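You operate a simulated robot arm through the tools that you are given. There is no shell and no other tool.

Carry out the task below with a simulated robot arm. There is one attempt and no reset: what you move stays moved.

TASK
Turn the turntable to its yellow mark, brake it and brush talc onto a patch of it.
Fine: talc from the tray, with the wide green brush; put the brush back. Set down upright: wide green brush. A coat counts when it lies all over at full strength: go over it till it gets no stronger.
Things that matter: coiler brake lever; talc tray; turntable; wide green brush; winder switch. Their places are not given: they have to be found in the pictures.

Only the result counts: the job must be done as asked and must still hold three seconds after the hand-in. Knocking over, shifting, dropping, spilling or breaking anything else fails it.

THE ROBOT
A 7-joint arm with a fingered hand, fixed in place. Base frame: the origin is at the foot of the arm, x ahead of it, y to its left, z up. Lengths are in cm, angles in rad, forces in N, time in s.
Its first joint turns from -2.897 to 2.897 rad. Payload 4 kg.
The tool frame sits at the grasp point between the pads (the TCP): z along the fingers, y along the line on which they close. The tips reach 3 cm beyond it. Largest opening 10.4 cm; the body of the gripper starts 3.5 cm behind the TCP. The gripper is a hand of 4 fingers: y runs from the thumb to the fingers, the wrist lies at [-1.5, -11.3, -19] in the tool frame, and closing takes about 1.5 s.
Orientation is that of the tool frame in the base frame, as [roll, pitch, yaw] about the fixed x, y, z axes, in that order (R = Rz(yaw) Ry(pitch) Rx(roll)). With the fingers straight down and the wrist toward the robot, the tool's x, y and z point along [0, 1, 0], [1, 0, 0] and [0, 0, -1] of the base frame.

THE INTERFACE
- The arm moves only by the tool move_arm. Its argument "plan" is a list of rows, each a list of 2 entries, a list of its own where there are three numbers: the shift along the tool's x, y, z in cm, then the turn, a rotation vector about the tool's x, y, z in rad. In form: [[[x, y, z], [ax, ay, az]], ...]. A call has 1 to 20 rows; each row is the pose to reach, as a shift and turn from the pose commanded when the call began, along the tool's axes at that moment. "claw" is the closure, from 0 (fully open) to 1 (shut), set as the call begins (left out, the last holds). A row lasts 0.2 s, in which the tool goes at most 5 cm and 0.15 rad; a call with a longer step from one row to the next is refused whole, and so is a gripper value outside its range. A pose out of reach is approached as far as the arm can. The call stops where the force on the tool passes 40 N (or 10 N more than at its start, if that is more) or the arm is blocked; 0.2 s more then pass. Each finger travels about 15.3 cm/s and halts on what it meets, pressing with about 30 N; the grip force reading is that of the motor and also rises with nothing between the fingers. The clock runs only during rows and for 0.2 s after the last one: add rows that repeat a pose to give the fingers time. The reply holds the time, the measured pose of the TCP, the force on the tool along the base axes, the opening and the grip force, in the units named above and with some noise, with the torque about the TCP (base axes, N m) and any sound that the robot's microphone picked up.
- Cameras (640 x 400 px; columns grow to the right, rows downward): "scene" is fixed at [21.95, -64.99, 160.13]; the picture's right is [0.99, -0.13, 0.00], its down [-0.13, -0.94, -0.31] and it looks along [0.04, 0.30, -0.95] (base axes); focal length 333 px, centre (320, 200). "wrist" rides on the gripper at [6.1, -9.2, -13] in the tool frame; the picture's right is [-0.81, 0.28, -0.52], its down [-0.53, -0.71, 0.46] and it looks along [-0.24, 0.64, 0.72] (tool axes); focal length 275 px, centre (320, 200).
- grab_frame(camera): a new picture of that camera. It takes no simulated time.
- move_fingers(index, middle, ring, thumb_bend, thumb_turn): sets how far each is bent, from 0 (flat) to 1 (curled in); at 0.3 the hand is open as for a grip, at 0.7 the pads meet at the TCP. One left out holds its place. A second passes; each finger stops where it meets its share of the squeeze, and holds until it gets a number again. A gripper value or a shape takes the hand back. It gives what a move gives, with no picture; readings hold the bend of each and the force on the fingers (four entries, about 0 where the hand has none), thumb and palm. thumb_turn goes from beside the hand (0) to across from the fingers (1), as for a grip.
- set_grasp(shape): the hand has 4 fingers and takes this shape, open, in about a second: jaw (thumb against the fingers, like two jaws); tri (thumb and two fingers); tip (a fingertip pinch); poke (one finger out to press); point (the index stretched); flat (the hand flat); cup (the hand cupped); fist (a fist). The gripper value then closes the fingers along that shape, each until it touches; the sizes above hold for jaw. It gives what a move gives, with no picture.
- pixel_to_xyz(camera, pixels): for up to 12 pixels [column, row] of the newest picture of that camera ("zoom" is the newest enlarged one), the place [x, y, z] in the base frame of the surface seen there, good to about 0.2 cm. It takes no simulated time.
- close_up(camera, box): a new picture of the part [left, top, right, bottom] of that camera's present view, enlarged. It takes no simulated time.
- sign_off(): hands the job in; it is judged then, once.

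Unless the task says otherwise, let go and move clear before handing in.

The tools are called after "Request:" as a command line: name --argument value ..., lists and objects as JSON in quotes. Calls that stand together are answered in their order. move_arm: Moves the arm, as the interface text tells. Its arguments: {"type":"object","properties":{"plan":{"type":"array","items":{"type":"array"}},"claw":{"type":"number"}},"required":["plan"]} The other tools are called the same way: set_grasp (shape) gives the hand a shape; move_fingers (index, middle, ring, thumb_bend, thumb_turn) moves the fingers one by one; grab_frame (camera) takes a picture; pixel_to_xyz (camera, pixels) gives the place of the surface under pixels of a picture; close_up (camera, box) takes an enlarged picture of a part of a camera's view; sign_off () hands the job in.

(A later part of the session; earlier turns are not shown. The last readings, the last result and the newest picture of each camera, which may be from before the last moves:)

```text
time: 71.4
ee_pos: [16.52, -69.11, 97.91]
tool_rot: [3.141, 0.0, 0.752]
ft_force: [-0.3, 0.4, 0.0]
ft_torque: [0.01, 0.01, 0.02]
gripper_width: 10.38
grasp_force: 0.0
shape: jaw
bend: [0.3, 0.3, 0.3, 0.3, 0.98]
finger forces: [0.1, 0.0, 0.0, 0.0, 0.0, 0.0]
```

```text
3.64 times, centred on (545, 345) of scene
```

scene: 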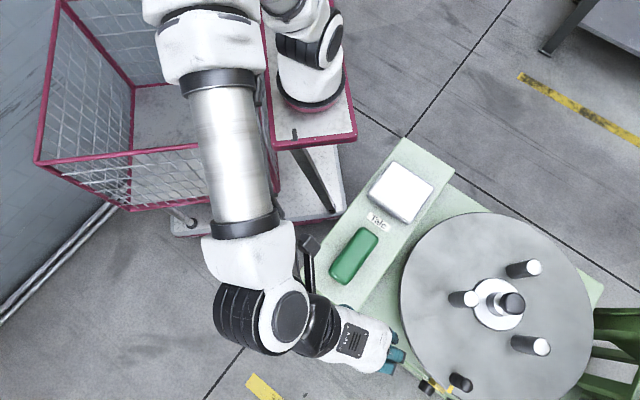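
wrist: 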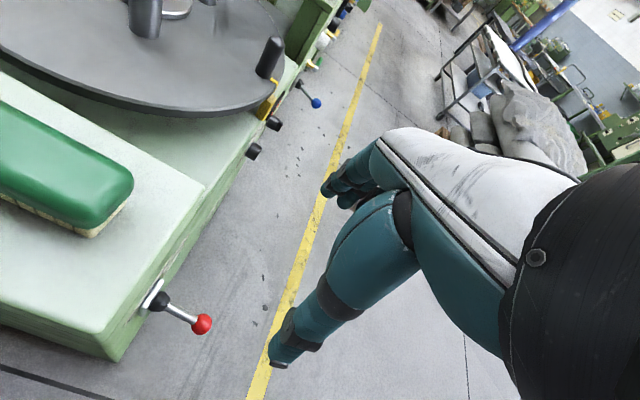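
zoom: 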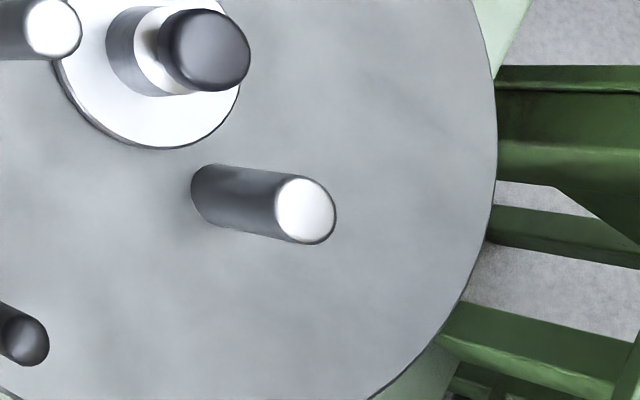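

No patch is marked, so a clear patch on the near side of the disc, around (50,-58), will do. I'll measure the brush and tray precisely.

Request:
close_up --camera "scene" --box '[320, 220, 390, 290]'

Request:
pixel_to_xyz --camera "zoom" --pixels '[[320, 190], [300, 80], [415, 60], [470, 100], [430, 200], [330, 360], [190, 300], [165, 280], [250, 180], [240, 330], [340, 340], [380, 280]]'

Request:
close_up --camera "scene" --box '[355, 150, 445, 235]'

Request:
pixel_to_xyz --camera "zoom" --pixels '[[320, 200], [200, 200], [250, 90], [440, 180], [360, 320], [160, 230], [230, 70], [475, 175], [380, 345], [300, 300], [400, 250], [300, 150]]'

```text
5.71 times, centred on (355, 255) of scene
```

zoom: 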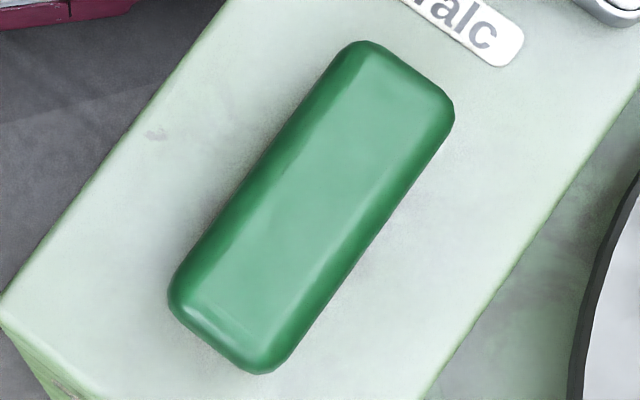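

```text
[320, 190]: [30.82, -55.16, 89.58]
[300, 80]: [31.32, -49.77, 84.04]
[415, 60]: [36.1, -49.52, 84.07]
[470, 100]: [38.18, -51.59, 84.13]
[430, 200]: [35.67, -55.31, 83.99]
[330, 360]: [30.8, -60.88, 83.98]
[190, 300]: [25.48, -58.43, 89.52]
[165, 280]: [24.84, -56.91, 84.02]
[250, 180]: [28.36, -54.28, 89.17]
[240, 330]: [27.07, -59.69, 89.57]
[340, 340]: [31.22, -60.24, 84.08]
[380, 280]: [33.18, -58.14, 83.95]
```

```text
4.71 times, centred on (400, 192) of scene
```

zoom: 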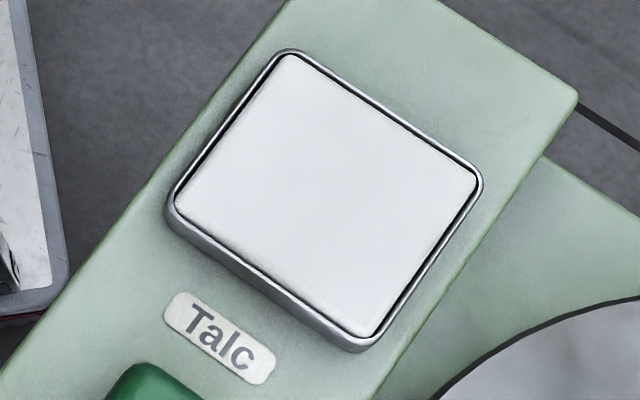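

```text
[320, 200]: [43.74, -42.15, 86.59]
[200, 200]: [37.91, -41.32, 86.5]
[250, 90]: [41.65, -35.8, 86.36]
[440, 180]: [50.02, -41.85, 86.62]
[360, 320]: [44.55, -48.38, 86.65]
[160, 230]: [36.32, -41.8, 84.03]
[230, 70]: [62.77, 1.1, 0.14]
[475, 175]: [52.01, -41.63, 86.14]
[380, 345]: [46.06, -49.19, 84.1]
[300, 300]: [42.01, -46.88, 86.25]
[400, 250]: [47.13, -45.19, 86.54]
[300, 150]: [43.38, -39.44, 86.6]
```

The brush's centre is about (30.5,-55.6) with its top at 89.6, 5 cm wide, along the box axis (44°). The talc surface is at z≈86.6. I'll go above the brush with the fingers across its width.

Request:
move_arm --plan '[[[0, 0, -3], [0, 0, 0]], [[4, 0, -5], [0, 0, 0]], [[8, 0, -5], [0, 0, 0]], [[12, 0, -5], [0, 0, 0]], [[16, -0.2, -5], [0, 0, -0.01]], [[20.25, -0.31, -5], [0, 0, -0.018]], [[20.25, -0.31, -3], [0, 0, -0.018]], [[20.25, -0.31, -3], [0, 0, -0.018]]]'

Request:
grab_frame --camera "wrist"

Request:
close_up --camera "scene" --box '[280, 190, 420, 300]'

```text
time: 73.2
ee_pos: [31.18, -55.08, 100.83]
tool_rot: [3.141, 0.001, 0.771]
ft_force: [0.5, -0.1, 0.1]
ft_torque: [0.02, 0.02, -0.01]
gripper_width: 10.34
grasp_force: 0.0
shape: jaw
bend: [0.3, 0.3, 0.3, 0.3, 0.98]
finger forces: [0.0, 0.0, 0.1, 0.0, 0.0, 0.0]
```

```text
taken
```

wrist: 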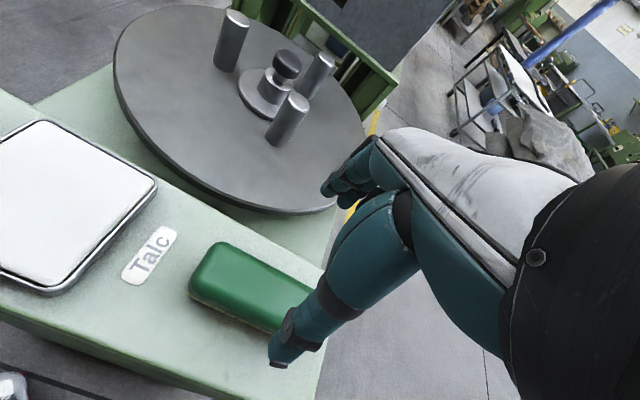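

```text
3.64 times, centred on (350, 245) of scene
```

zoom: 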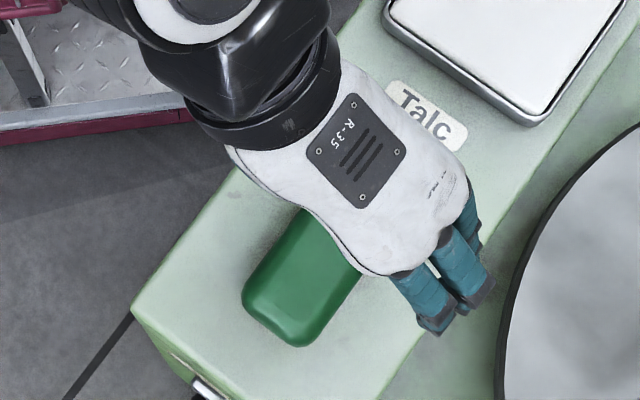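

I'll check the finger and thumb positions relative to the brush before descending.

Request:
pixel_to_xyz --camera "zoom" --pixels '[[435, 315], [468, 295], [470, 215], [410, 285], [445, 255]]'

Request:
pixel_to_xyz --camera "wrist" --pixels '[[278, 358], [290, 330], [330, 188], [345, 200], [215, 265], [250, 300], [300, 290]]'

```text
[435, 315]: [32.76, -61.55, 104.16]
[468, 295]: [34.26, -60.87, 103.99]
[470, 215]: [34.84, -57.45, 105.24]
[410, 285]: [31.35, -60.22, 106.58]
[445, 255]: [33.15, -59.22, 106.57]
```

```text
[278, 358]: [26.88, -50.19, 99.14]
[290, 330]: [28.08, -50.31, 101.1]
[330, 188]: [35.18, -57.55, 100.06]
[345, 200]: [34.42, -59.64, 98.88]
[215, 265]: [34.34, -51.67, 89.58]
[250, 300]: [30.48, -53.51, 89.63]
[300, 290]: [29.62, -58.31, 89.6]
```

Thumb and fingers straddle the brush's width. I'll descend to z=88.2.

Request:
move_arm --plan '[[[0, 0, 4], [0, 0, 0]], [[0, 0, 7], [0, 0, 0]], [[0, 0, 9.5], [0, 0, 0]], [[0, 0, 11.5], [0, 0, 0]], [[0, 0, 12.7], [0, 0, 0]], [[0, 0, 12.7], [0, 0, 0]]]'

Request:
grab_frame --camera "wrist"

Request:
close_up --camera "scene" --box '[280, 190, 420, 300]'

```text
time: 74.6
ee_pos: [31.2, -55.1, 88.12]
tool_rot: [-3.141, 0.001, 0.771]
ft_force: [0.1, 0.3, 0.8]
ft_torque: [-0.02, -0.01, 0.01]
gripper_width: 10.36
grasp_force: 0.0
shape: jaw
bend: [0.3, 0.3, 0.3, 0.3, 0.98]
finger forces: [0.0, 0.0, 0.0, 0.0, 0.0, 0.0]
```

```text
taken
```

wrist: 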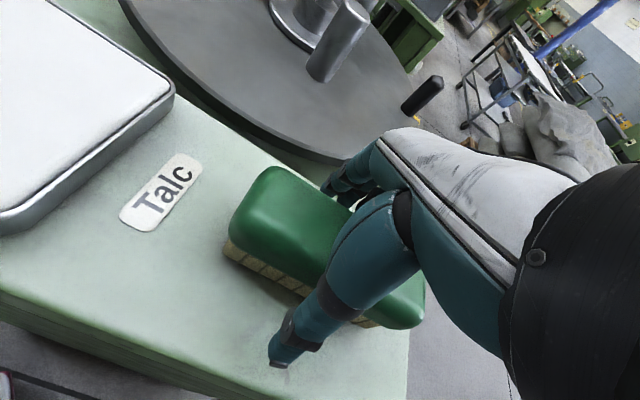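

```text
3.64 times, centred on (350, 245) of scene
```

zoom: 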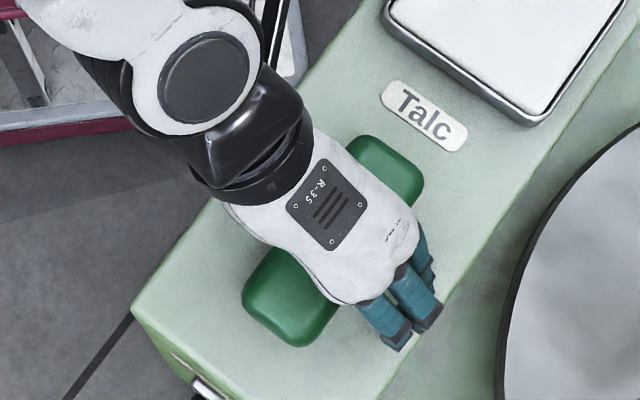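

The hand sits over the brush with no contact. I'll close on it.

Request:
move_arm --claw 1 --plan '[[[0, 0, 0], [0, 0, 0]], [[0, 0, 0], [0, 0, 0]], [[0, 0, 0], [0, 0, 0]], [[0, 0, 0], [0, 0, 0]], [[0, 0, 0], [0, 0, 0]], [[0, 0, 0], [0, 0, 0]], [[0, 0, 0], [0, 0, 0]], [[0, 0, 0], [0, 0, 0]]]'

Request:
grab_frame --camera "wrist"

Request:
close_up --camera "scene" --box '[280, 190, 420, 300]'

```text
time: 76.4
ee_pos: [31.19, -55.07, 88.05]
tool_rot: [-3.14, 0.001, 0.771]
ft_force: [0.5, -0.8, -1.9]
ft_torque: [-0.01, 0.0, 0.0]
gripper_width: 4.24
grasp_force: 30.2
shape: jaw
bend: [0.74, 0.52, 0.46, 0.72, 1.0]
finger forces: [14.1, 7.0, 3.4, 0.0, 26.4, 0.0]
```

```text
taken
```

wrist: 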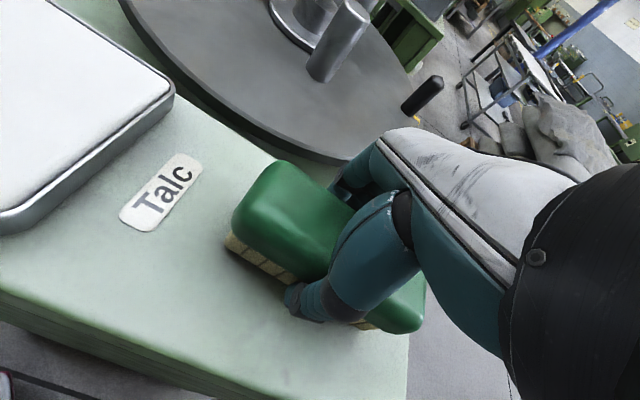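

```text
3.64 times, centred on (350, 245) of scene
```

zoom: 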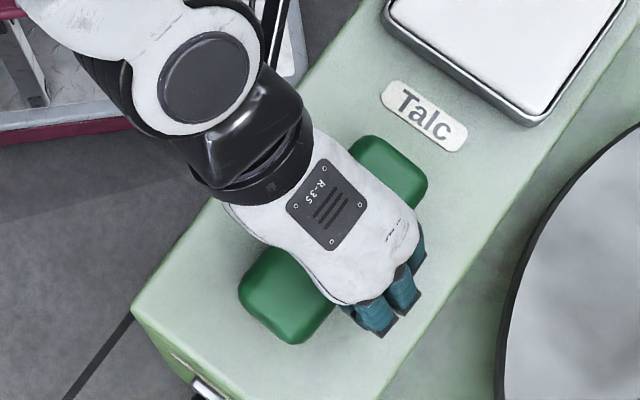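

The brush is gripped at 30 N by three fingers and thumb. I'll lift it 7 cm and check.

Request:
move_arm --plan '[[[0, 0, -1], [0, 0, 0]], [[0, 0, -2], [0, 0, 0]], [[0, 0, -4], [0, 0, 0]], [[0, 0, -6], [0, 0, 0]], [[0, 0, -7], [0, 0, 0]], [[0, 0, -7], [0, 0, 0]]]'

Request:
grab_frame --camera "wrist"

Request:
close_up --camera "scene" --box '[280, 190, 420, 300]'

```text
time: 77.8
ee_pos: [31.25, -55.15, 95.15]
tool_rot: [-3.141, -0.001, 0.771]
ft_force: [0.5, 0.2, 0.0]
ft_torque: [0.03, -0.01, -0.01]
gripper_width: 4.25
grasp_force: 29.7
shape: jaw
bend: [0.75, 0.52, 0.46, 0.72, 1.0]
finger forces: [14.1, 7.3, 3.3, 0.1, 26.4, 0.0]
```

```text
taken
```

wrist: 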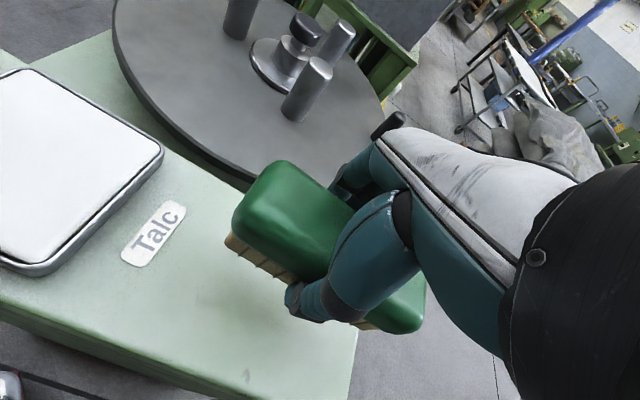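

```text
3.64 times, centred on (350, 245) of scene
```

zoom: 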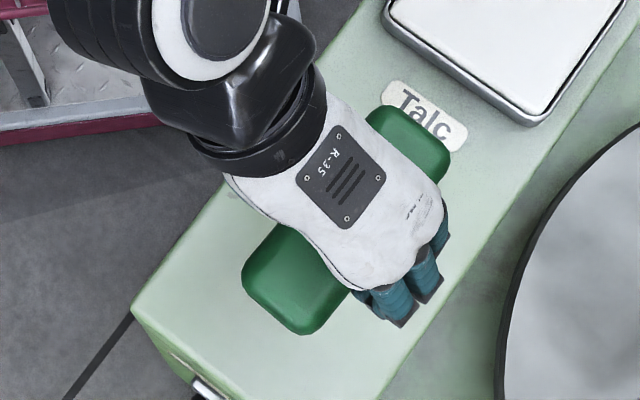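

The brush is lifted level. At grip the bristles were on the surface at z=84, so they're about 4.05 cm below the TCP. I'll measure the bristle strip's extent and the tray rim.

Request:
close_up --camera "wrist" --box '[210, 150, 440, 340]'

Request:
pixel_to_xyz --camera "wrist" --pixels '[[228, 238], [229, 247], [260, 265], [285, 278], [290, 280], [370, 325], [272, 165], [236, 225], [420, 325]]'

Request:
close_up --camera "wrist" --box '[0, 40, 180, 290]'

Request:
pixel_to_xyz --camera "wrist" --pixels '[[160, 150], [155, 152], [100, 210], [45, 268], [40, 262], [90, 205], [100, 110], [80, 170], [30, 70], [35, 76], [140, 140], [50, 230]]'

```text
2.11 times, centred on (325, 245) of wrist
```

zoom: 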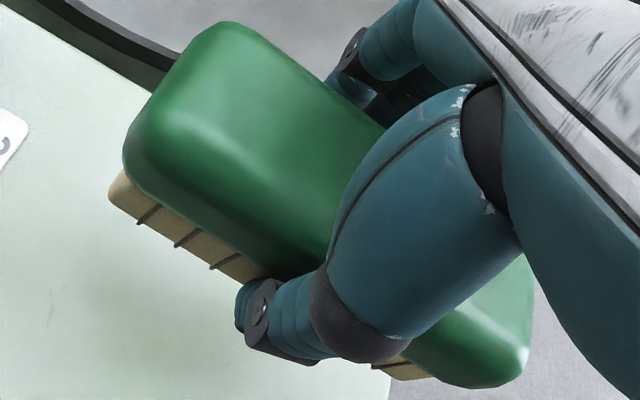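

```text
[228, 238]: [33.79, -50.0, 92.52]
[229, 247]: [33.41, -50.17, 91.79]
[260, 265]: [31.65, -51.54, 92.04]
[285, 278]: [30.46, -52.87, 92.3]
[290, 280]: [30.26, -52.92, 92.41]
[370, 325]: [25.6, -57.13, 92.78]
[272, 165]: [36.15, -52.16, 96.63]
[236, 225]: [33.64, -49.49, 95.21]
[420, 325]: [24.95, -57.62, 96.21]
```

```text
1.60 times, centred on (90, 165) of wrist
```

zoom: 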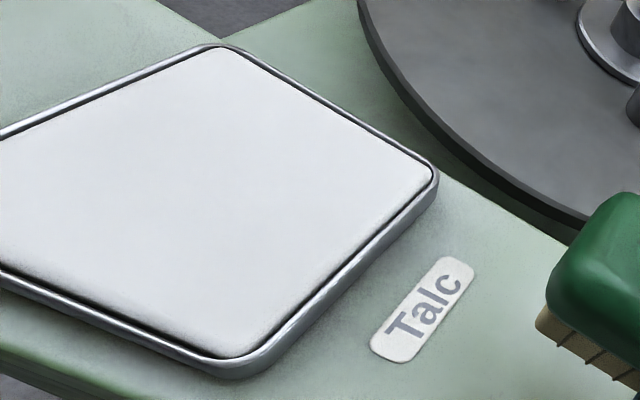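

```text
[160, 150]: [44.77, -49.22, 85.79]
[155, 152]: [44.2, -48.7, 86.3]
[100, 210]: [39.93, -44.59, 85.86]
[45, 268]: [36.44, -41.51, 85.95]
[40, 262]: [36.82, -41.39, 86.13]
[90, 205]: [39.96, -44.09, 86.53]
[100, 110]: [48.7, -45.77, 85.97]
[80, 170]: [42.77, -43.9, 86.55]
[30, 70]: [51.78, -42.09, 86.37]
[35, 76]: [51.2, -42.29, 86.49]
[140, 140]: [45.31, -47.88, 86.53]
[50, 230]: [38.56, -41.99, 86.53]
```

The talc's heaped surface (86.55) stands above the rim (86.0), and the tray centre is about (44.2,-41.75). I'll carry the brush over it and lower it gently into the talc.

Request:
move_arm --plan '[[[4, -0.1, 0], [0, 0, 0]], [[8, -0.2, 0], [0, 0, 0]], [[12, -0.3, 0], [0, 0, 0]], [[16, -0.4, 0], [0, 0, 0]], [[19.4, -0.5, 0], [0, 0, 0]], [[19.4, -0.5, 1.5], [0, 0, 0]], [[19.4, -0.5, 2.5], [0, 0, 0]], [[19.4, -0.5, 2.5], [0, 0, 0]]]'

Request:
grab_frame --camera "wrist"

Request:
close_up --camera "scene" --box '[330, 130, 470, 240]'

```text
time: 79.6
ee_pos: [46.34, -44.76, 94.01]
tool_rot: [-3.141, -0.001, 0.772]
ft_force: [-0.1, 0.0, -1.1]
ft_torque: [-0.01, -0.01, -0.02]
gripper_width: 4.26
grasp_force: 30.0
shape: jaw
bend: [0.75, 0.52, 0.46, 0.72, 1.0]
finger forces: [14.3, 7.2, 3.3, 0.0, 26.4, 0.1]
out of reach, approached as far as the arm can: row 4, 5, 6, 7, 8
```

```text
taken
```

wrist: 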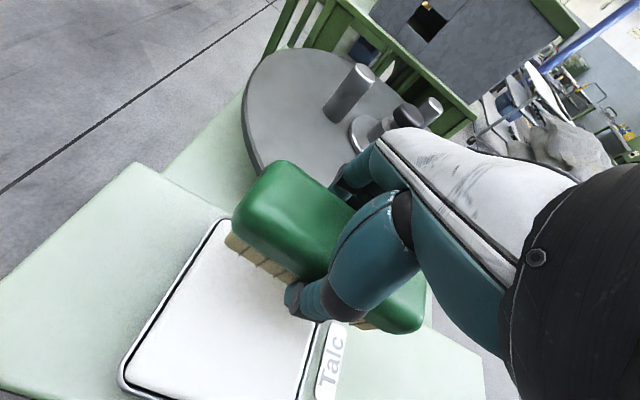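

```text
3.64 times, centred on (400, 185) of scene
```

zoom: 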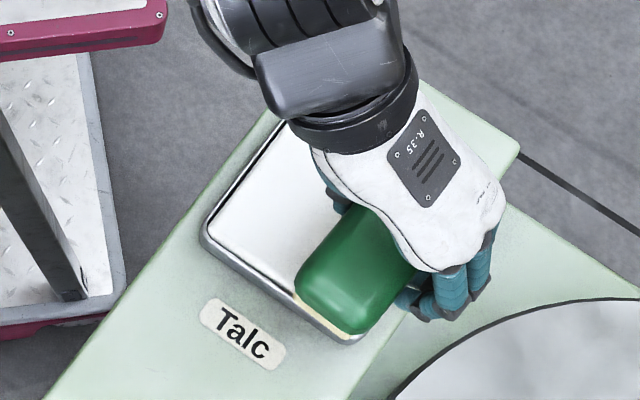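

The straight-in pose over the tray is too near the base: the arm stopped at (46.3,-44.8,94). I'll back off, turn the hand about 90° so the wrist isn't toward the base and the brush lies along the tray's longer side.

Request:
move_arm --plan '[[[-3, 1, -2], [0, 0, 0]], [[-6, 2, -4], [0, 0, 0]], [[-9, 3, -5], [0, 0, 0]], [[-9, 3, -5], [0, 0, 0]]]'

```text
time: 80.6
ee_pos: [41.7, -53.38, 99.32]
tool_rot: [-3.139, 0.001, 0.772]
ft_force: [-0.1, -0.1, -1.7]
ft_torque: [0.03, 0.03, -0.01]
gripper_width: 4.23
grasp_force: 29.9
shape: jaw
bend: [0.75, 0.52, 0.46, 0.72, 1.0]
finger forces: [14.4, 7.3, 3.3, 0.0, 26.3, 0.1]
```

The commanded pose follows the reached one. Now I'll turn the hand 90° in place at a safe height.

Request:
move_arm --plan '[[[0, 0, 0], [0, 0, -0.14]], [[0, 0, 0], [0, 0, -0.28]], [[0, 0, 0], [0, 0, -0.42]], [[0, 0, 0], [0, 0, -0.56]], [[0, 0, 0], [0, 0, -0.7]], [[0, 0, 0], [0, 0, -0.84]], [[0, 0, 0], [0, 0, -0.98]], [[0, 0, 0], [0, 0, -1.12]], [[0, 0, 0], [0, 0, -1.26]], [[0, 0, 0], [0, 0, -1.4]], [[0, 0, 0], [0, 0, -1.54]], [[0, 0, 0], [0, 0, -1.57]], [[0, 0, 0], [0, 0, -1.57]]]'

Request:
grab_frame --camera "scene"

Request:
grab_frame --camera "wrist"

```text
time: 83.4
ee_pos: [41.74, -53.29, 99.21]
tool_rot: [3.141, 0.0, 2.342]
ft_force: [0.0, 0.1, -1.0]
ft_torque: [0.01, -0.02, 0.0]
gripper_width: 4.28
grasp_force: 30.0
shape: jaw
bend: [0.75, 0.52, 0.46, 0.72, 1.0]
finger forces: [14.5, 7.5, 3.3, 0.0, 26.1, 0.0]
```

```text
taken
```

scene: 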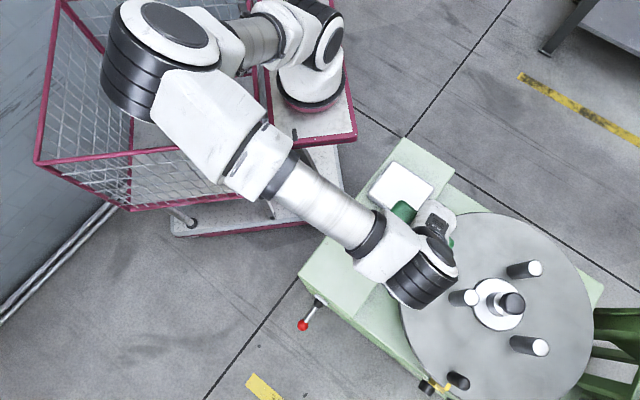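

```text
taken
```

wrist: 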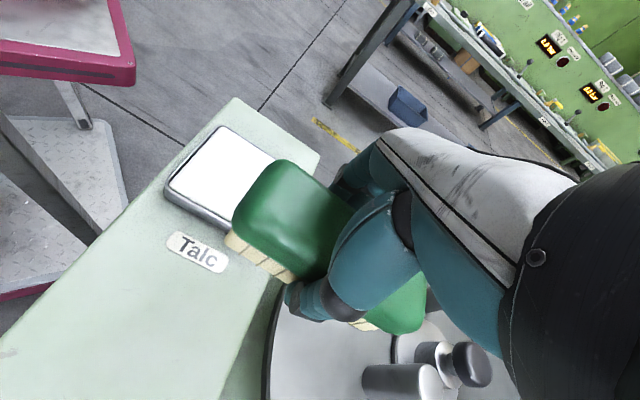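

The brush is now across the tray's direction, held level. I'll move it over the tray centre.

Request:
move_arm --plan '[[[1.8, 2.4, 0], [0, 0, 0]], [[3.7, 4.9, 0], [0, 0, 0]], [[5.5, 7.3, 1], [0, 0, 0]], [[7.4, 9.77, 2], [0, 0, 0]], [[7.4, 9.77, 4], [0, 0, 0]], [[7.4, 9.77, 4], [0, 0, 0]]]'

Request:
grab_frame --camera "wrist"

Request:
close_up --camera "scene" --box '[330, 130, 470, 240]'

```text
time: 84.8
ee_pos: [43.71, -41.25, 95.1]
tool_rot: [3.141, 0.0, 2.339]
ft_force: [-0.7, -0.4, -1.2]
ft_torque: [-0.01, -0.02, 0.01]
gripper_width: 4.26
grasp_force: 29.5
shape: jaw
bend: [0.75, 0.52, 0.46, 0.73, 1.0]
finger forces: [14.6, 7.6, 3.4, 0.1, 26.2, 0.0]
```

```text
taken
```

wrist: 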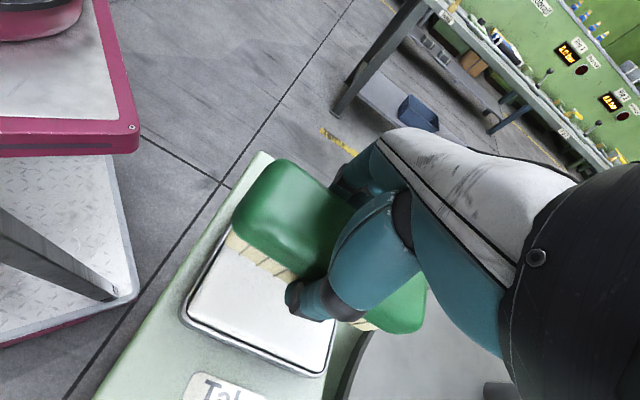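

```text
3.64 times, centred on (400, 185) of scene
```

zoom: 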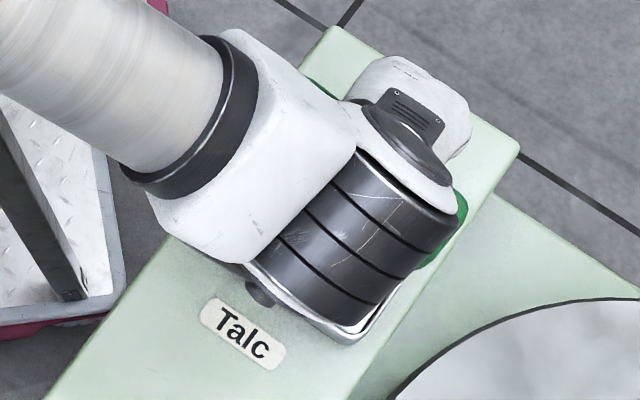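

The arm reaches here. I'll lower to just touching, watching the force.

Request:
move_arm --plan '[[[0, 0, 1.5], [0, 0, 0]], [[0, 0, 3], [0, 0, 0]], [[0, 0, 4], [0, 0, 0]], [[0, 0, 4.5], [0, 0, 0]], [[0, 0, 4.5], [0, 0, 0]]]'

Request:
grab_frame --camera "wrist"

```text
time: 86.0
ee_pos: [43.6, -41.25, 90.69]
tool_rot: [3.142, 0.0, 2.342]
ft_force: [0.6, -0.4, -1.6]
ft_torque: [0.02, 0.01, 0.0]
gripper_width: 4.24
grasp_force: 30.4
shape: jaw
bend: [0.75, 0.52, 0.46, 0.73, 1.0]
finger forces: [14.7, 7.7, 3.4, 0.0, 26.1, 0.0]
```

```text
taken
```

wrist: 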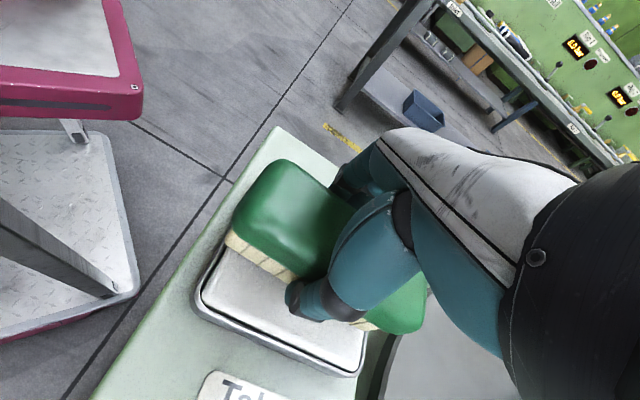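

Request:
move_arm --plan '[[[0, 0, 0.2], [0, 0, 0]], [[0, 0, 0.4], [0, 0, 0]], [[0, 0, 0.4], [0, 0, 0]]]'

Request:
close_up --camera "wrist" --box '[180, 150, 440, 390]'

```text
time: 86.8
ee_pos: [43.69, -41.26, 90.26]
tool_rot: [-3.141, 0.002, 2.341]
ft_force: [0.0, 0.0, 7.3]
ft_torque: [-0.08, 0.02, 0.01]
gripper_width: 4.25
grasp_force: 29.8
shape: jaw
bend: [0.75, 0.52, 0.47, 0.73, 1.0]
finger forces: [14.9, 8.2, 3.1, 0.1, 24.9, 0.0]
```

```text
1.67 times, centred on (310, 270) of wrist
```

zoom: 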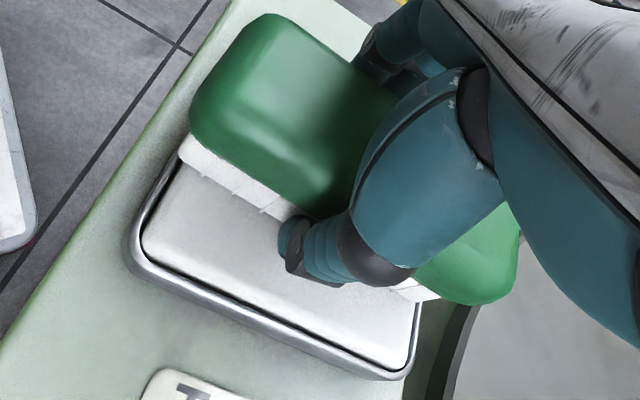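

The bristles turned white and the force reads 7 N, so the brush is loaded. I'll lift it, carry it to the disc and turn the hand back along the way.

Request:
move_arm --plan '[[[0, 0, -2], [0, 0, 0]], [[0, 0, -5], [0, 0, 0]], [[0, 0, -9], [0, 0, 0]], [[-1.5, -0.3, -9], [0, 0, 0.14]], [[-3, -0.6, -9], [0, 0, 0.28]], [[-4.5, -0.9, -9], [0, 0, 0.42]], [[-6, -1.2, -9], [0, 0, 0.56]], [[-7.5, -1.5, -9], [0, 0, 0.7]], [[-9, -1.8, -9], [0, 0, 0.84]], [[-10.5, -2.1, -9], [0, 0, 0.98]], [[-12, -2.4, -9], [0, 0, 1.12]], [[-13.5, -2.7, -9], [0, 0, 1.26]], [[-15, -3, -9], [0, 0, 1.4]], [[-16.15, -3.13, -9], [0, 0, 1.54]], [[-16.15, -3.13, -9], [0, 0, 1.57]], [[-16.15, -3.13, -9], [0, 0, 1.57]]]'

Request:
grab_frame --camera "wrist"

Request:
grab_frame --camera "scene"

```text
time: 90.2
ee_pos: [52.67, -55.21, 99.24]
tool_rot: [-3.141, 0.001, 0.769]
ft_force: [-0.3, -0.3, -0.3]
ft_torque: [-0.02, 0.01, -0.01]
gripper_width: 4.28
grasp_force: 29.6
shape: jaw
bend: [0.75, 0.52, 0.47, 0.73, 1.0]
finger forces: [15.4, 8.6, 3.9, 0.0, 26.6, 0.1]
```

```text
taken
```

wrist: 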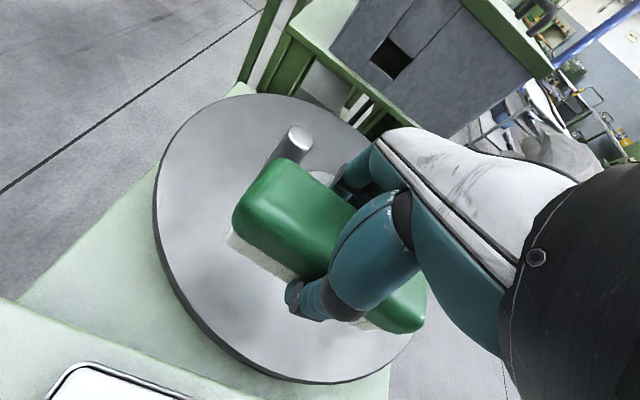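

```text
taken
```

scene: 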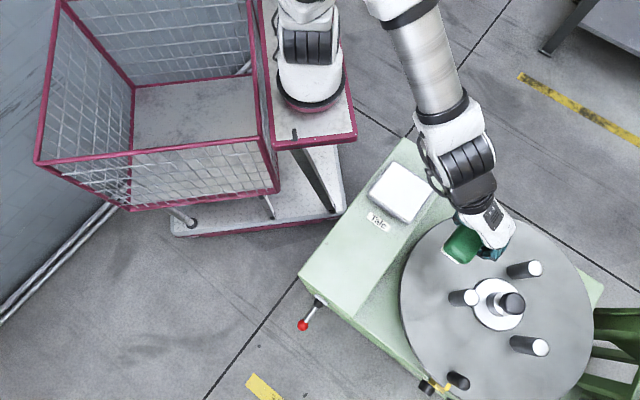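

The brush is above the clear part of the disc with white bristles. I'll lower it to just above contact, then touch.

Request:
move_arm --plan '[[[0, 0, 3], [0, 0, 0]], [[0, 0, 6], [0, 0, 0]], [[0, 0, 8.5], [0, 0, 0]], [[0, 0, 10], [0, 0, 0]], [[0, 0, 10.6], [0, 0, 0]], [[0, 0, 10.6], [0, 0, 0]]]'

Request:
close_up --camera "wrist" --box '[140, 80, 460, 400]'

Request:
close_up --camera "scene" --box '[390, 180, 610, 350]'

```text
time: 91.6
ee_pos: [52.63, -54.85, 88.54]
tool_rot: [3.141, -0.001, 0.77]
ft_force: [0.2, -0.5, -0.9]
ft_torque: [0.0, 0.01, 0.0]
gripper_width: 4.28
grasp_force: 30.0
shape: jaw
bend: [0.75, 0.52, 0.48, 0.73, 1.0]
finger forces: [15.4, 8.4, 3.9, 0.1, 26.2, 0.0]
```

```text
1.25 times, centred on (300, 240) of wrist
```

zoom: 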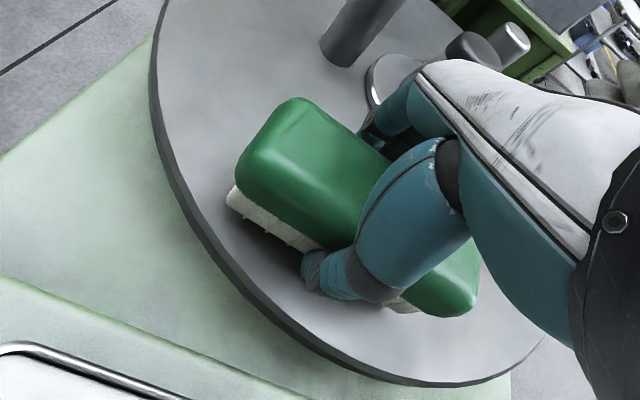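

```text
2.35 times, centred on (500, 265) of scene
```

zoom: 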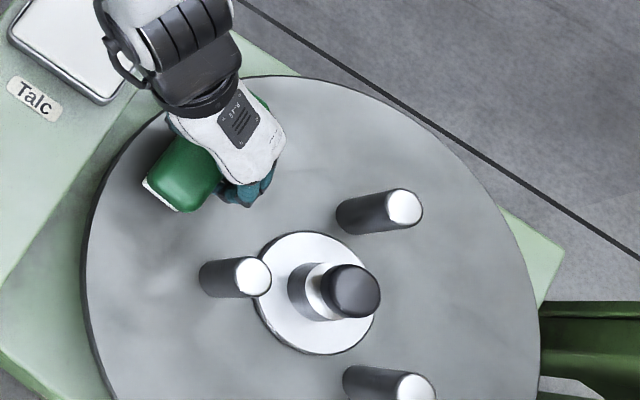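

The brush lies well inside the rim and clear of the pegs. I'll lower slowly to contact.

Request:
move_arm --plan '[[[0, 0, 0.2], [0, 0, 0]], [[0, 0, 0.4], [0, 0, 0]], [[0, 0, 0.5], [0, 0, 0]], [[0, 0, 0.5], [0, 0, 0]]]'

```text
time: 92.6
ee_pos: [52.57, -55.04, 88.08]
tool_rot: [3.14, 0.0, 0.77]
ft_force: [0.3, -0.4, -1.3]
ft_torque: [0.01, -0.01, -0.03]
gripper_width: 4.28
grasp_force: 29.6
shape: jaw
bend: [0.75, 0.52, 0.48, 0.73, 1.0]
finger forces: [15.2, 8.4, 3.9, 0.0, 26.3, 0.0]
```

Request:
move_arm --plan '[[[0, 0, 0.15], [0, 0, 0]], [[0, 0, 0.3], [0, 0, 0]], [[0, 0, 0.3], [0, 0, 0]]]'

```text
time: 93.4
ee_pos: [52.58, -55.0, 87.76]
tool_rot: [3.141, -0.002, 0.771]
ft_force: [0.8, 0.2, -0.8]
ft_torque: [0.0, -0.04, -0.02]
gripper_width: 4.25
grasp_force: 30.2
shape: jaw
bend: [0.75, 0.52, 0.48, 0.73, 1.0]
finger forces: [15.3, 8.5, 3.8, 0.1, 26.2, 0.0]
```

Request:
move_arm --plan '[[[0, 0, 0.1], [0, 0, 0]], [[0, 0, 0.2], [0, 0, 0]], [[0, 0, 0.2], [0, 0, 0]]]'

Request:
close_up --camera "wrist" --box '[220, 180, 400, 360]'

```text
time: 94.2
ee_pos: [52.61, -54.96, 87.66]
tool_rot: [-3.141, 0.001, 0.772]
ft_force: [0.7, 1.2, 4.8]
ft_torque: [0.0, 0.05, -0.01]
gripper_width: 4.27
grasp_force: 30.0
shape: jaw
bend: [0.75, 0.52, 0.48, 0.73, 1.0]
finger forces: [15.1, 8.4, 3.1, 0.0, 24.7, 0.1]
```

```text
2.22 times, centred on (310, 270) of wrist
```

zoom: 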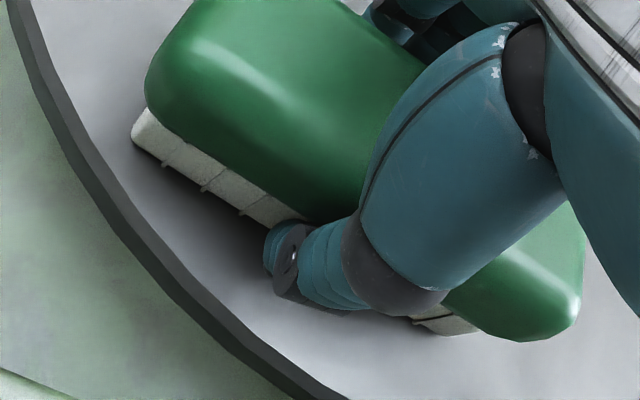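

Contact at about 5 N. I'll stroke 4 cm inward and back, twice.

Request:
move_arm --plan '[[[0, 0.5, 0], [0, 0, 0]], [[0, 1.3, 0], [0, 0, 0]], [[0, 2.2, 0], [0, 0, 0]], [[0, 3.1, 0], [0, 0, 0]], [[0, 4, 0], [0, 0, 0]], [[0, 3.1, 0], [0, 0, 0]], [[0, 2.2, 0], [0, 0, 0]], [[0, 1.3, 0], [0, 0, 0]], [[0, 0.5, 0], [0, 0, 0]], [[0, 0, 0], [0, 0, 0]], [[0, 0, 0], [0, 0, 0]]]'

Request:
grab_frame --camera "wrist"

Request:
close_up --camera "scene" --box '[390, 180, 610, 350]'

```text
time: 96.6
ee_pos: [52.63, -54.95, 87.62]
tool_rot: [3.142, 0.0, 0.772]
ft_force: [3.1, -0.6, 7.9]
ft_torque: [-0.07, -0.02, 0.0]
gripper_width: 4.29
grasp_force: 29.8
shape: jaw
bend: [0.75, 0.52, 0.49, 0.73, 0.99]
finger forces: [17.1, 9.5, 3.8, 0.0, 24.5, 0.0]
```

```text
taken
```

wrist: 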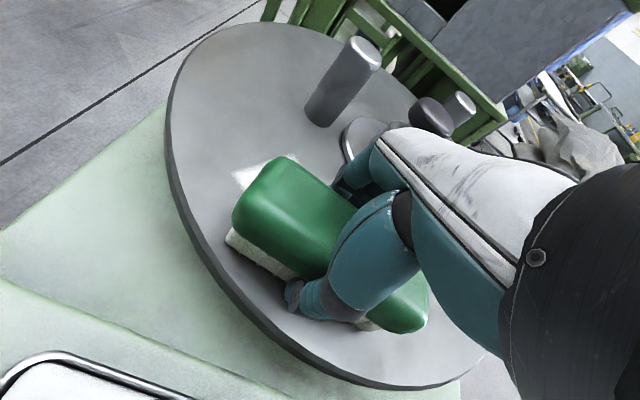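

```text
2.35 times, centred on (500, 265) of scene
```

zoom: 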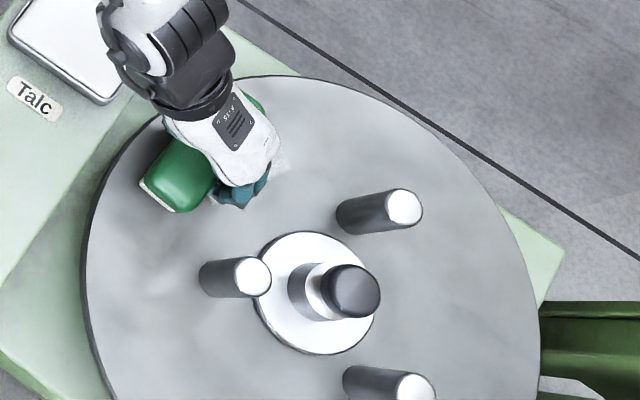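

A white coat shows beyond the brush at wrist (258,172). I'll lift and move aside to inspect it.

Request:
move_arm --plan '[[[0, 0, -2], [0, 0, 0]], [[0, 0, -5], [0, 0, 0]], [[0, -3, -8], [0, 0, 0]], [[0, -7, -10], [0, 0, 0]], [[0, -9, -11], [0, 0, 0]], [[0, -9, -11], [0, 0, 0]]]'

Request:
grab_frame --camera "wrist"

Request:
close_up --camera "scene" --box '[400, 190, 520, 290]'

```text
time: 98.0
ee_pos: [46.43, -48.5, 98.67]
tool_rot: [3.141, -0.002, 0.77]
ft_force: [0.8, 0.1, -1.1]
ft_torque: [-0.02, -0.02, 0.01]
gripper_width: 4.25
grasp_force: 30.0
shape: jaw
bend: [0.75, 0.52, 0.49, 0.73, 0.99]
finger forces: [17.1, 8.4, 4.2, 0.0, 27.0, 0.0]
```

```text
taken
```

wrist: 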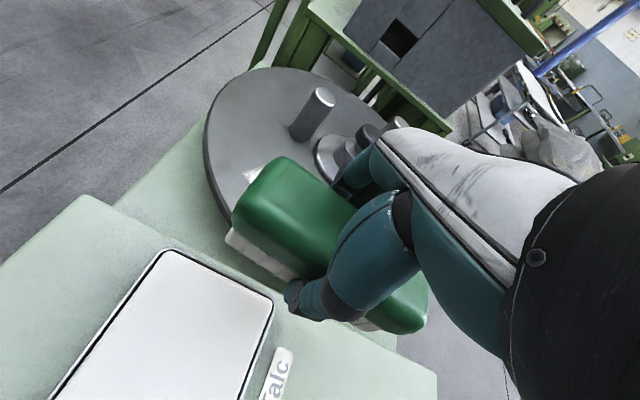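

```text
4.00 times, centred on (460, 240) of scene
```

zoom: 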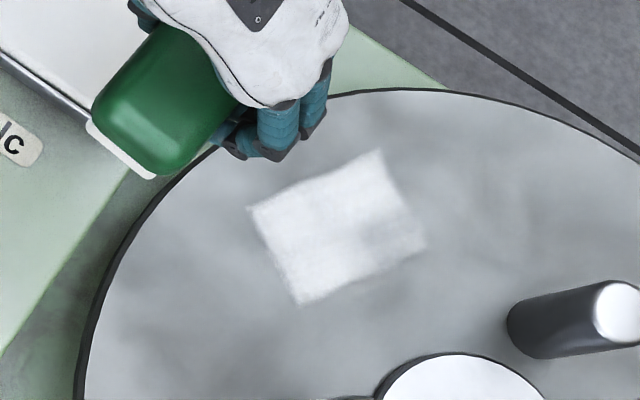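

A definite rectangular patch shows up, brighter toward its left and thinner at lower right. I'll measure its corners.

Request:
pixel_to_xyz --camera "zoom" --pixels '[[252, 209], [382, 154], [426, 242], [301, 303], [340, 227]]'

Request:
close_up --camera "scene" --box '[445, 222, 515, 272]'

```text
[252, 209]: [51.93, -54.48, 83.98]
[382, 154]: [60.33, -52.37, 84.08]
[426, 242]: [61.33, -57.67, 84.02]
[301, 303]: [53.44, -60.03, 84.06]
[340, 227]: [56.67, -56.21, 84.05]
```

```text
8.00 times, centred on (480, 247) of scene
```

zoom: 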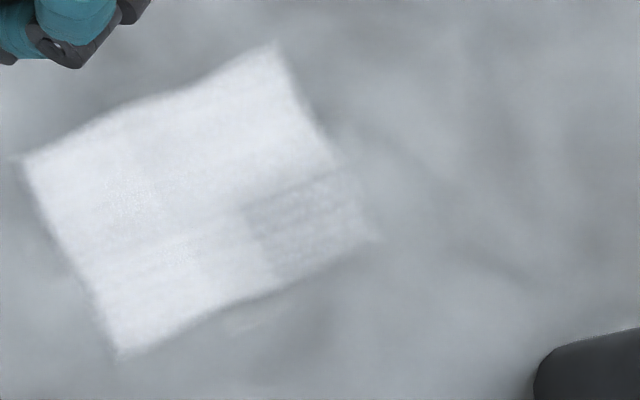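

The patch is 8.4 × 5.6 cm, centred at (56.75,-56.2), with its long side at 14.5°; its lower right is weaker. I'll align the brush with it and stroke over all of it.

Request:
move_arm --plan '[[[0.8, 2.8, 0], [0, 0, 0.13]], [[1.7, 5.6, 0], [0, 0, 0.26]], [[2.5, 8.4, 0], [0, 0, 0.39]], [[3.4, 11.27, 0], [0, 0, 0.518]], [[3.4, 11.27, 4], [0, 0, 0.518]], [[3.4, 11.27, 7], [0, 0, 0.518]], [[3.4, 11.27, 9], [0, 0, 0.518]], [[3.4, 11.27, 10.3], [0, 0, 0.518]], [[3.4, 11.27, 10.3], [0, 0, 0.518]]]'

Request:
grab_frame --camera "wrist"

Request:
close_up --camera "scene" --box '[390, 180, 610, 350]'

```text
time: 100.0
ee_pos: [56.63, -54.12, 88.23]
tool_rot: [3.141, 0.0, 0.251]
ft_force: [0.1, -0.3, -1.8]
ft_torque: [-0.03, -0.04, 0.01]
gripper_width: 4.22
grasp_force: 30.2
shape: jaw
bend: [0.75, 0.52, 0.5, 0.73, 0.99]
finger forces: [15.9, 7.8, 4.3, 0.1, 25.7, 0.0]
```

```text
taken
```

wrist: 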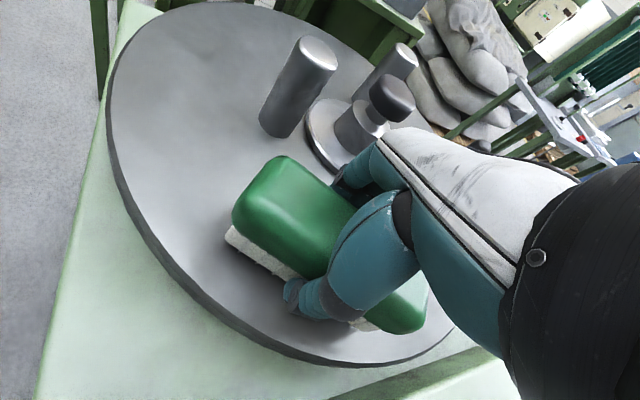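

```text
2.35 times, centred on (500, 265) of scene
```

zoom: 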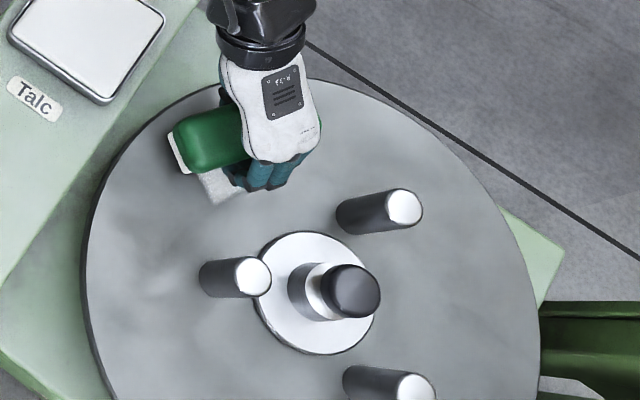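

The brush sits aligned over the patch's outer part with pegs well clear. I'll press to contact and stroke 4 cm in and out twice.

Request:
move_arm --plan '[[[0, 0, 0.3], [0, 0, 0]], [[0, 0, 0.6], [0, 0, 0]], [[0, 0, 0.75], [0, 0, 0]], [[0, 0, 0.75], [0, 0, 0]]]'

```text
time: 101.0
ee_pos: [56.65, -54.26, 87.62]
tool_rot: [3.139, -0.001, 0.253]
ft_force: [0.3, 0.5, 7.0]
ft_torque: [-0.02, -0.03, 0.0]
gripper_width: 4.24
grasp_force: 29.8
shape: jaw
bend: [0.75, 0.52, 0.5, 0.74, 0.99]
finger forces: [14.7, 7.9, 3.2, 0.0, 24.5, 0.1]
```

Request:
move_arm --plan '[[[0, 0.5, 0], [0, 0, 0]], [[0, 1.3, 0], [0, 0, 0]], [[0, 2.2, 0], [0, 0, 0]], [[0, 3.1, 0], [0, 0, 0]], [[0, 4, 0], [0, 0, 0]], [[0, 3.1, 0], [0, 0, 0]], [[0, 2.2, 0], [0, 0, 0]], [[0, 1.3, 0], [0, 0, 0]], [[0, 0.5, 0], [0, 0, 0]], [[0, 0, 0], [0, 0, 0]], [[0, 1, 0], [0, 0, 0]], [[0, 2, 0], [0, 0, 0]], [[0, 3, 0], [0, 0, 0]], [[0, 4, 0], [0, 0, 0]], [[0, 3, 0], [0, 0, 0]], [[0, 2, 0], [0, 0, 0]], [[0, 1, 0], [0, 0, 0]], [[0, 0, 0], [0, 0, 0]], [[0, 0, -1], [0, 0, 0]], [[0, 0, -3], [0, 0, 0]]]'

Request:
move_arm --plan '[[[0, -1, -3], [0, 0, -0.1]], [[0, -4, -6], [0, 0, -0.2]], [[0, -8, -8], [0, 0, -0.3]], [[0, -10, -8], [0, 0, -0.4]], [[0, -10, -8], [0, 0, -0.5]], [[0, -10, -8], [0, 0, -0.5]]]'

Request:
close_up --camera "scene" --box '[445, 222, 515, 272]'

Request:
grab_frame --camera "wrist"

```text
time: 105.2
ee_pos: [56.69, -54.21, 90.54]
tool_rot: [-3.141, 0.0, 0.254]
ft_force: [-0.1, 0.2, -0.8]
ft_torque: [-0.03, -0.01, -0.03]
gripper_width: 4.24
grasp_force: 29.8
shape: jaw
bend: [0.75, 0.52, 0.51, 0.74, 0.99]
finger forces: [17.6, 8.1, 4.6, 0.0, 25.8, 0.1]
```

```text
time: 106.6
ee_pos: [54.19, -44.53, 98.62]
tool_rot: [3.141, 0.001, 0.758]
ft_force: [-0.1, -0.3, -1.0]
ft_torque: [0.01, 0.01, -0.04]
gripper_width: 4.22
grasp_force: 30.0
shape: jaw
bend: [0.75, 0.52, 0.51, 0.74, 0.99]
finger forces: [17.1, 7.9, 4.3, 0.0, 25.4, 0.0]
```

```text
8.00 times, centred on (480, 247) of scene
```

zoom: 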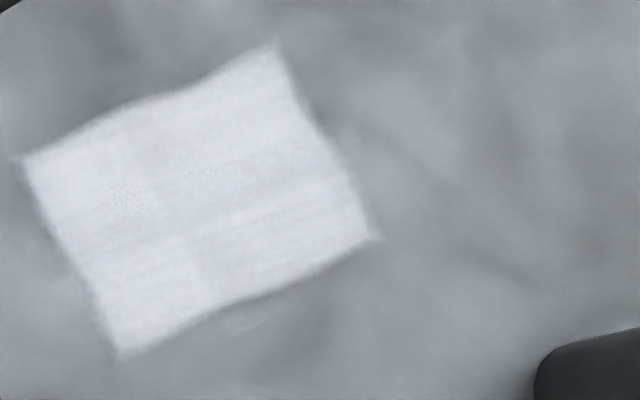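

```text
taken
```

wrist: 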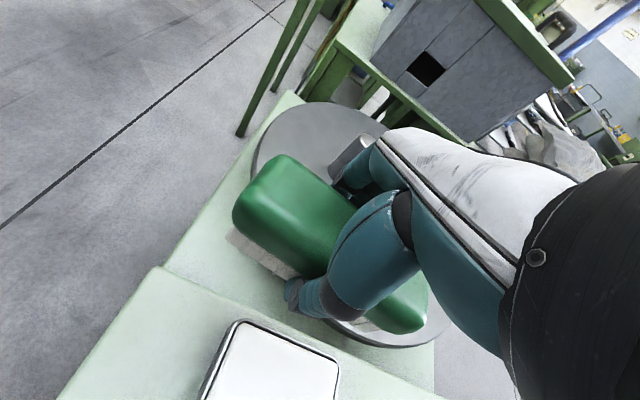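

The coat is now even across the patch. To be sure it's at full strength I'll reload the brush and go over it once more; first turn and move over the tray.

Request:
move_arm --plan '[[[0, 0, 0], [0, 0, -0.14]], [[0, 0, 0], [0, 0, -0.28]], [[0, 0, 0], [0, 0, -0.42]], [[0, 0, 0], [0, 0, -0.56]], [[0, 0, 0], [0, 0, -0.7]], [[0, 0, 0], [0, 0, -0.84]], [[0, 0, 0], [0, 0, -0.98]], [[-0.5, -1, 0], [0, 0, -1.12]], [[-1.5, -3, 0], [0, 0, -1.26]], [[-2.6, -5, 0], [0, 0, -1.4]], [[-4, -7.2, 0], [0, 0, -1.52]], [[-5.44, -9.63, 0], [0, 0, -1.587]], [[-5.44, -9.63, 3], [0, 0, -1.587]], [[-5.44, -9.63, 6], [0, 0, -1.587]], [[-5.44, -9.63, 7], [0, 0, -1.587]], [[-5.44, -9.63, 7], [0, 0, -1.587]]]'

Request:
close_up --camera "wrist" --box '[180, 150, 440, 390]'

Request:
close_up --camera "scene" --box '[330, 130, 540, 290]'

```text
time: 110.0
ee_pos: [43.56, -41.29, 91.54]
tool_rot: [-3.141, -0.001, 2.341]
ft_force: [0.2, -0.2, -1.3]
ft_torque: [0.0, -0.02, 0.0]
gripper_width: 4.21
grasp_force: 29.8
shape: jaw
bend: [0.75, 0.52, 0.51, 0.74, 0.99]
finger forces: [16.6, 8.0, 4.4, 0.1, 25.1, 0.0]
```

```text
1.67 times, centred on (310, 270) of wrist
```

zoom: 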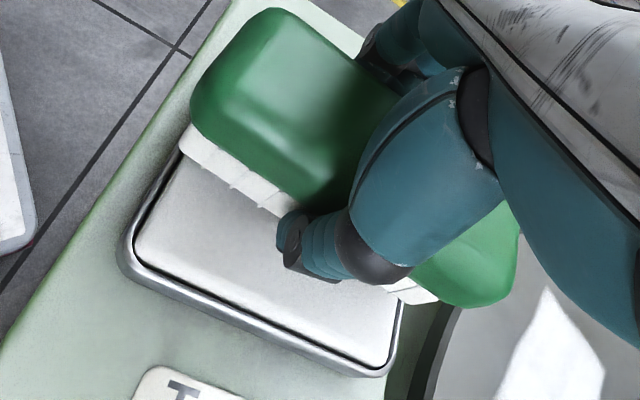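

```text
2.50 times, centred on (435, 210) of scene
```

zoom: 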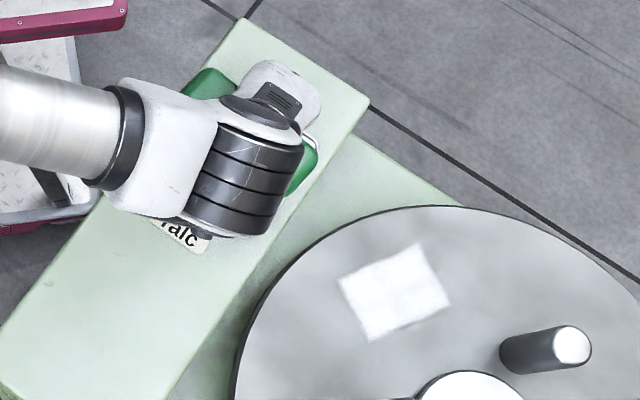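

Request:
move_arm --plan '[[[0, 0, 0.6], [0, 0, 0]], [[0, 0, 1.1], [0, 0, 0]], [[0, 0, 1.3], [0, 0, 0]], [[0, 0, 1.45], [0, 0, 0]], [[0, 0, 1.45], [0, 0, 0]]]'

Request:
close_up --camera "wrist" --box '[180, 150, 440, 390]'

```text
time: 111.2
ee_pos: [43.54, -41.29, 90.12]
tool_rot: [-3.142, -0.001, 2.34]
ft_force: [-1.1, 0.0, 1.4]
ft_torque: [0.03, -0.04, -0.01]
gripper_width: 4.22
grasp_force: 29.9
shape: jaw
bend: [0.75, 0.52, 0.51, 0.74, 0.99]
finger forces: [16.2, 7.9, 3.9, 0.1, 24.9, 0.0]
```

```text
1.67 times, centred on (310, 270) of wrist
```

zoom: 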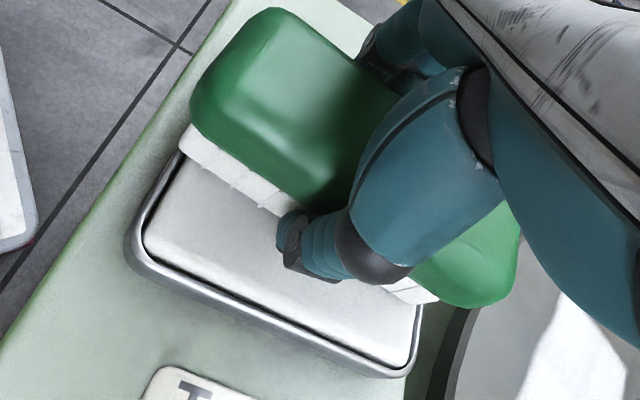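

Light contact with the talc; a touch more, then lift and return to the patch.

Request:
move_arm --plan '[[[0, 0, 0.1], [0, 0, 0]], [[0, 0, 0.1], [0, 0, 0]], [[0, 0, -2], [0, 0, 0]], [[0, 0, -5], [0, 0, 0]], [[0, 0, -8.5], [0, 0, 0]], [[0, 0, -8.5], [0, 0, 0]]]'

```text
time: 112.6
ee_pos: [43.58, -41.23, 98.56]
tool_rot: [3.141, 0.001, 2.34]
ft_force: [-0.1, -0.9, -0.6]
ft_torque: [-0.03, -0.03, 0.03]
gripper_width: 4.25
grasp_force: 30.4
shape: jaw
bend: [0.75, 0.52, 0.52, 0.74, 0.99]
finger forces: [17.1, 8.1, 4.8, 0.0, 25.2, 0.1]
```

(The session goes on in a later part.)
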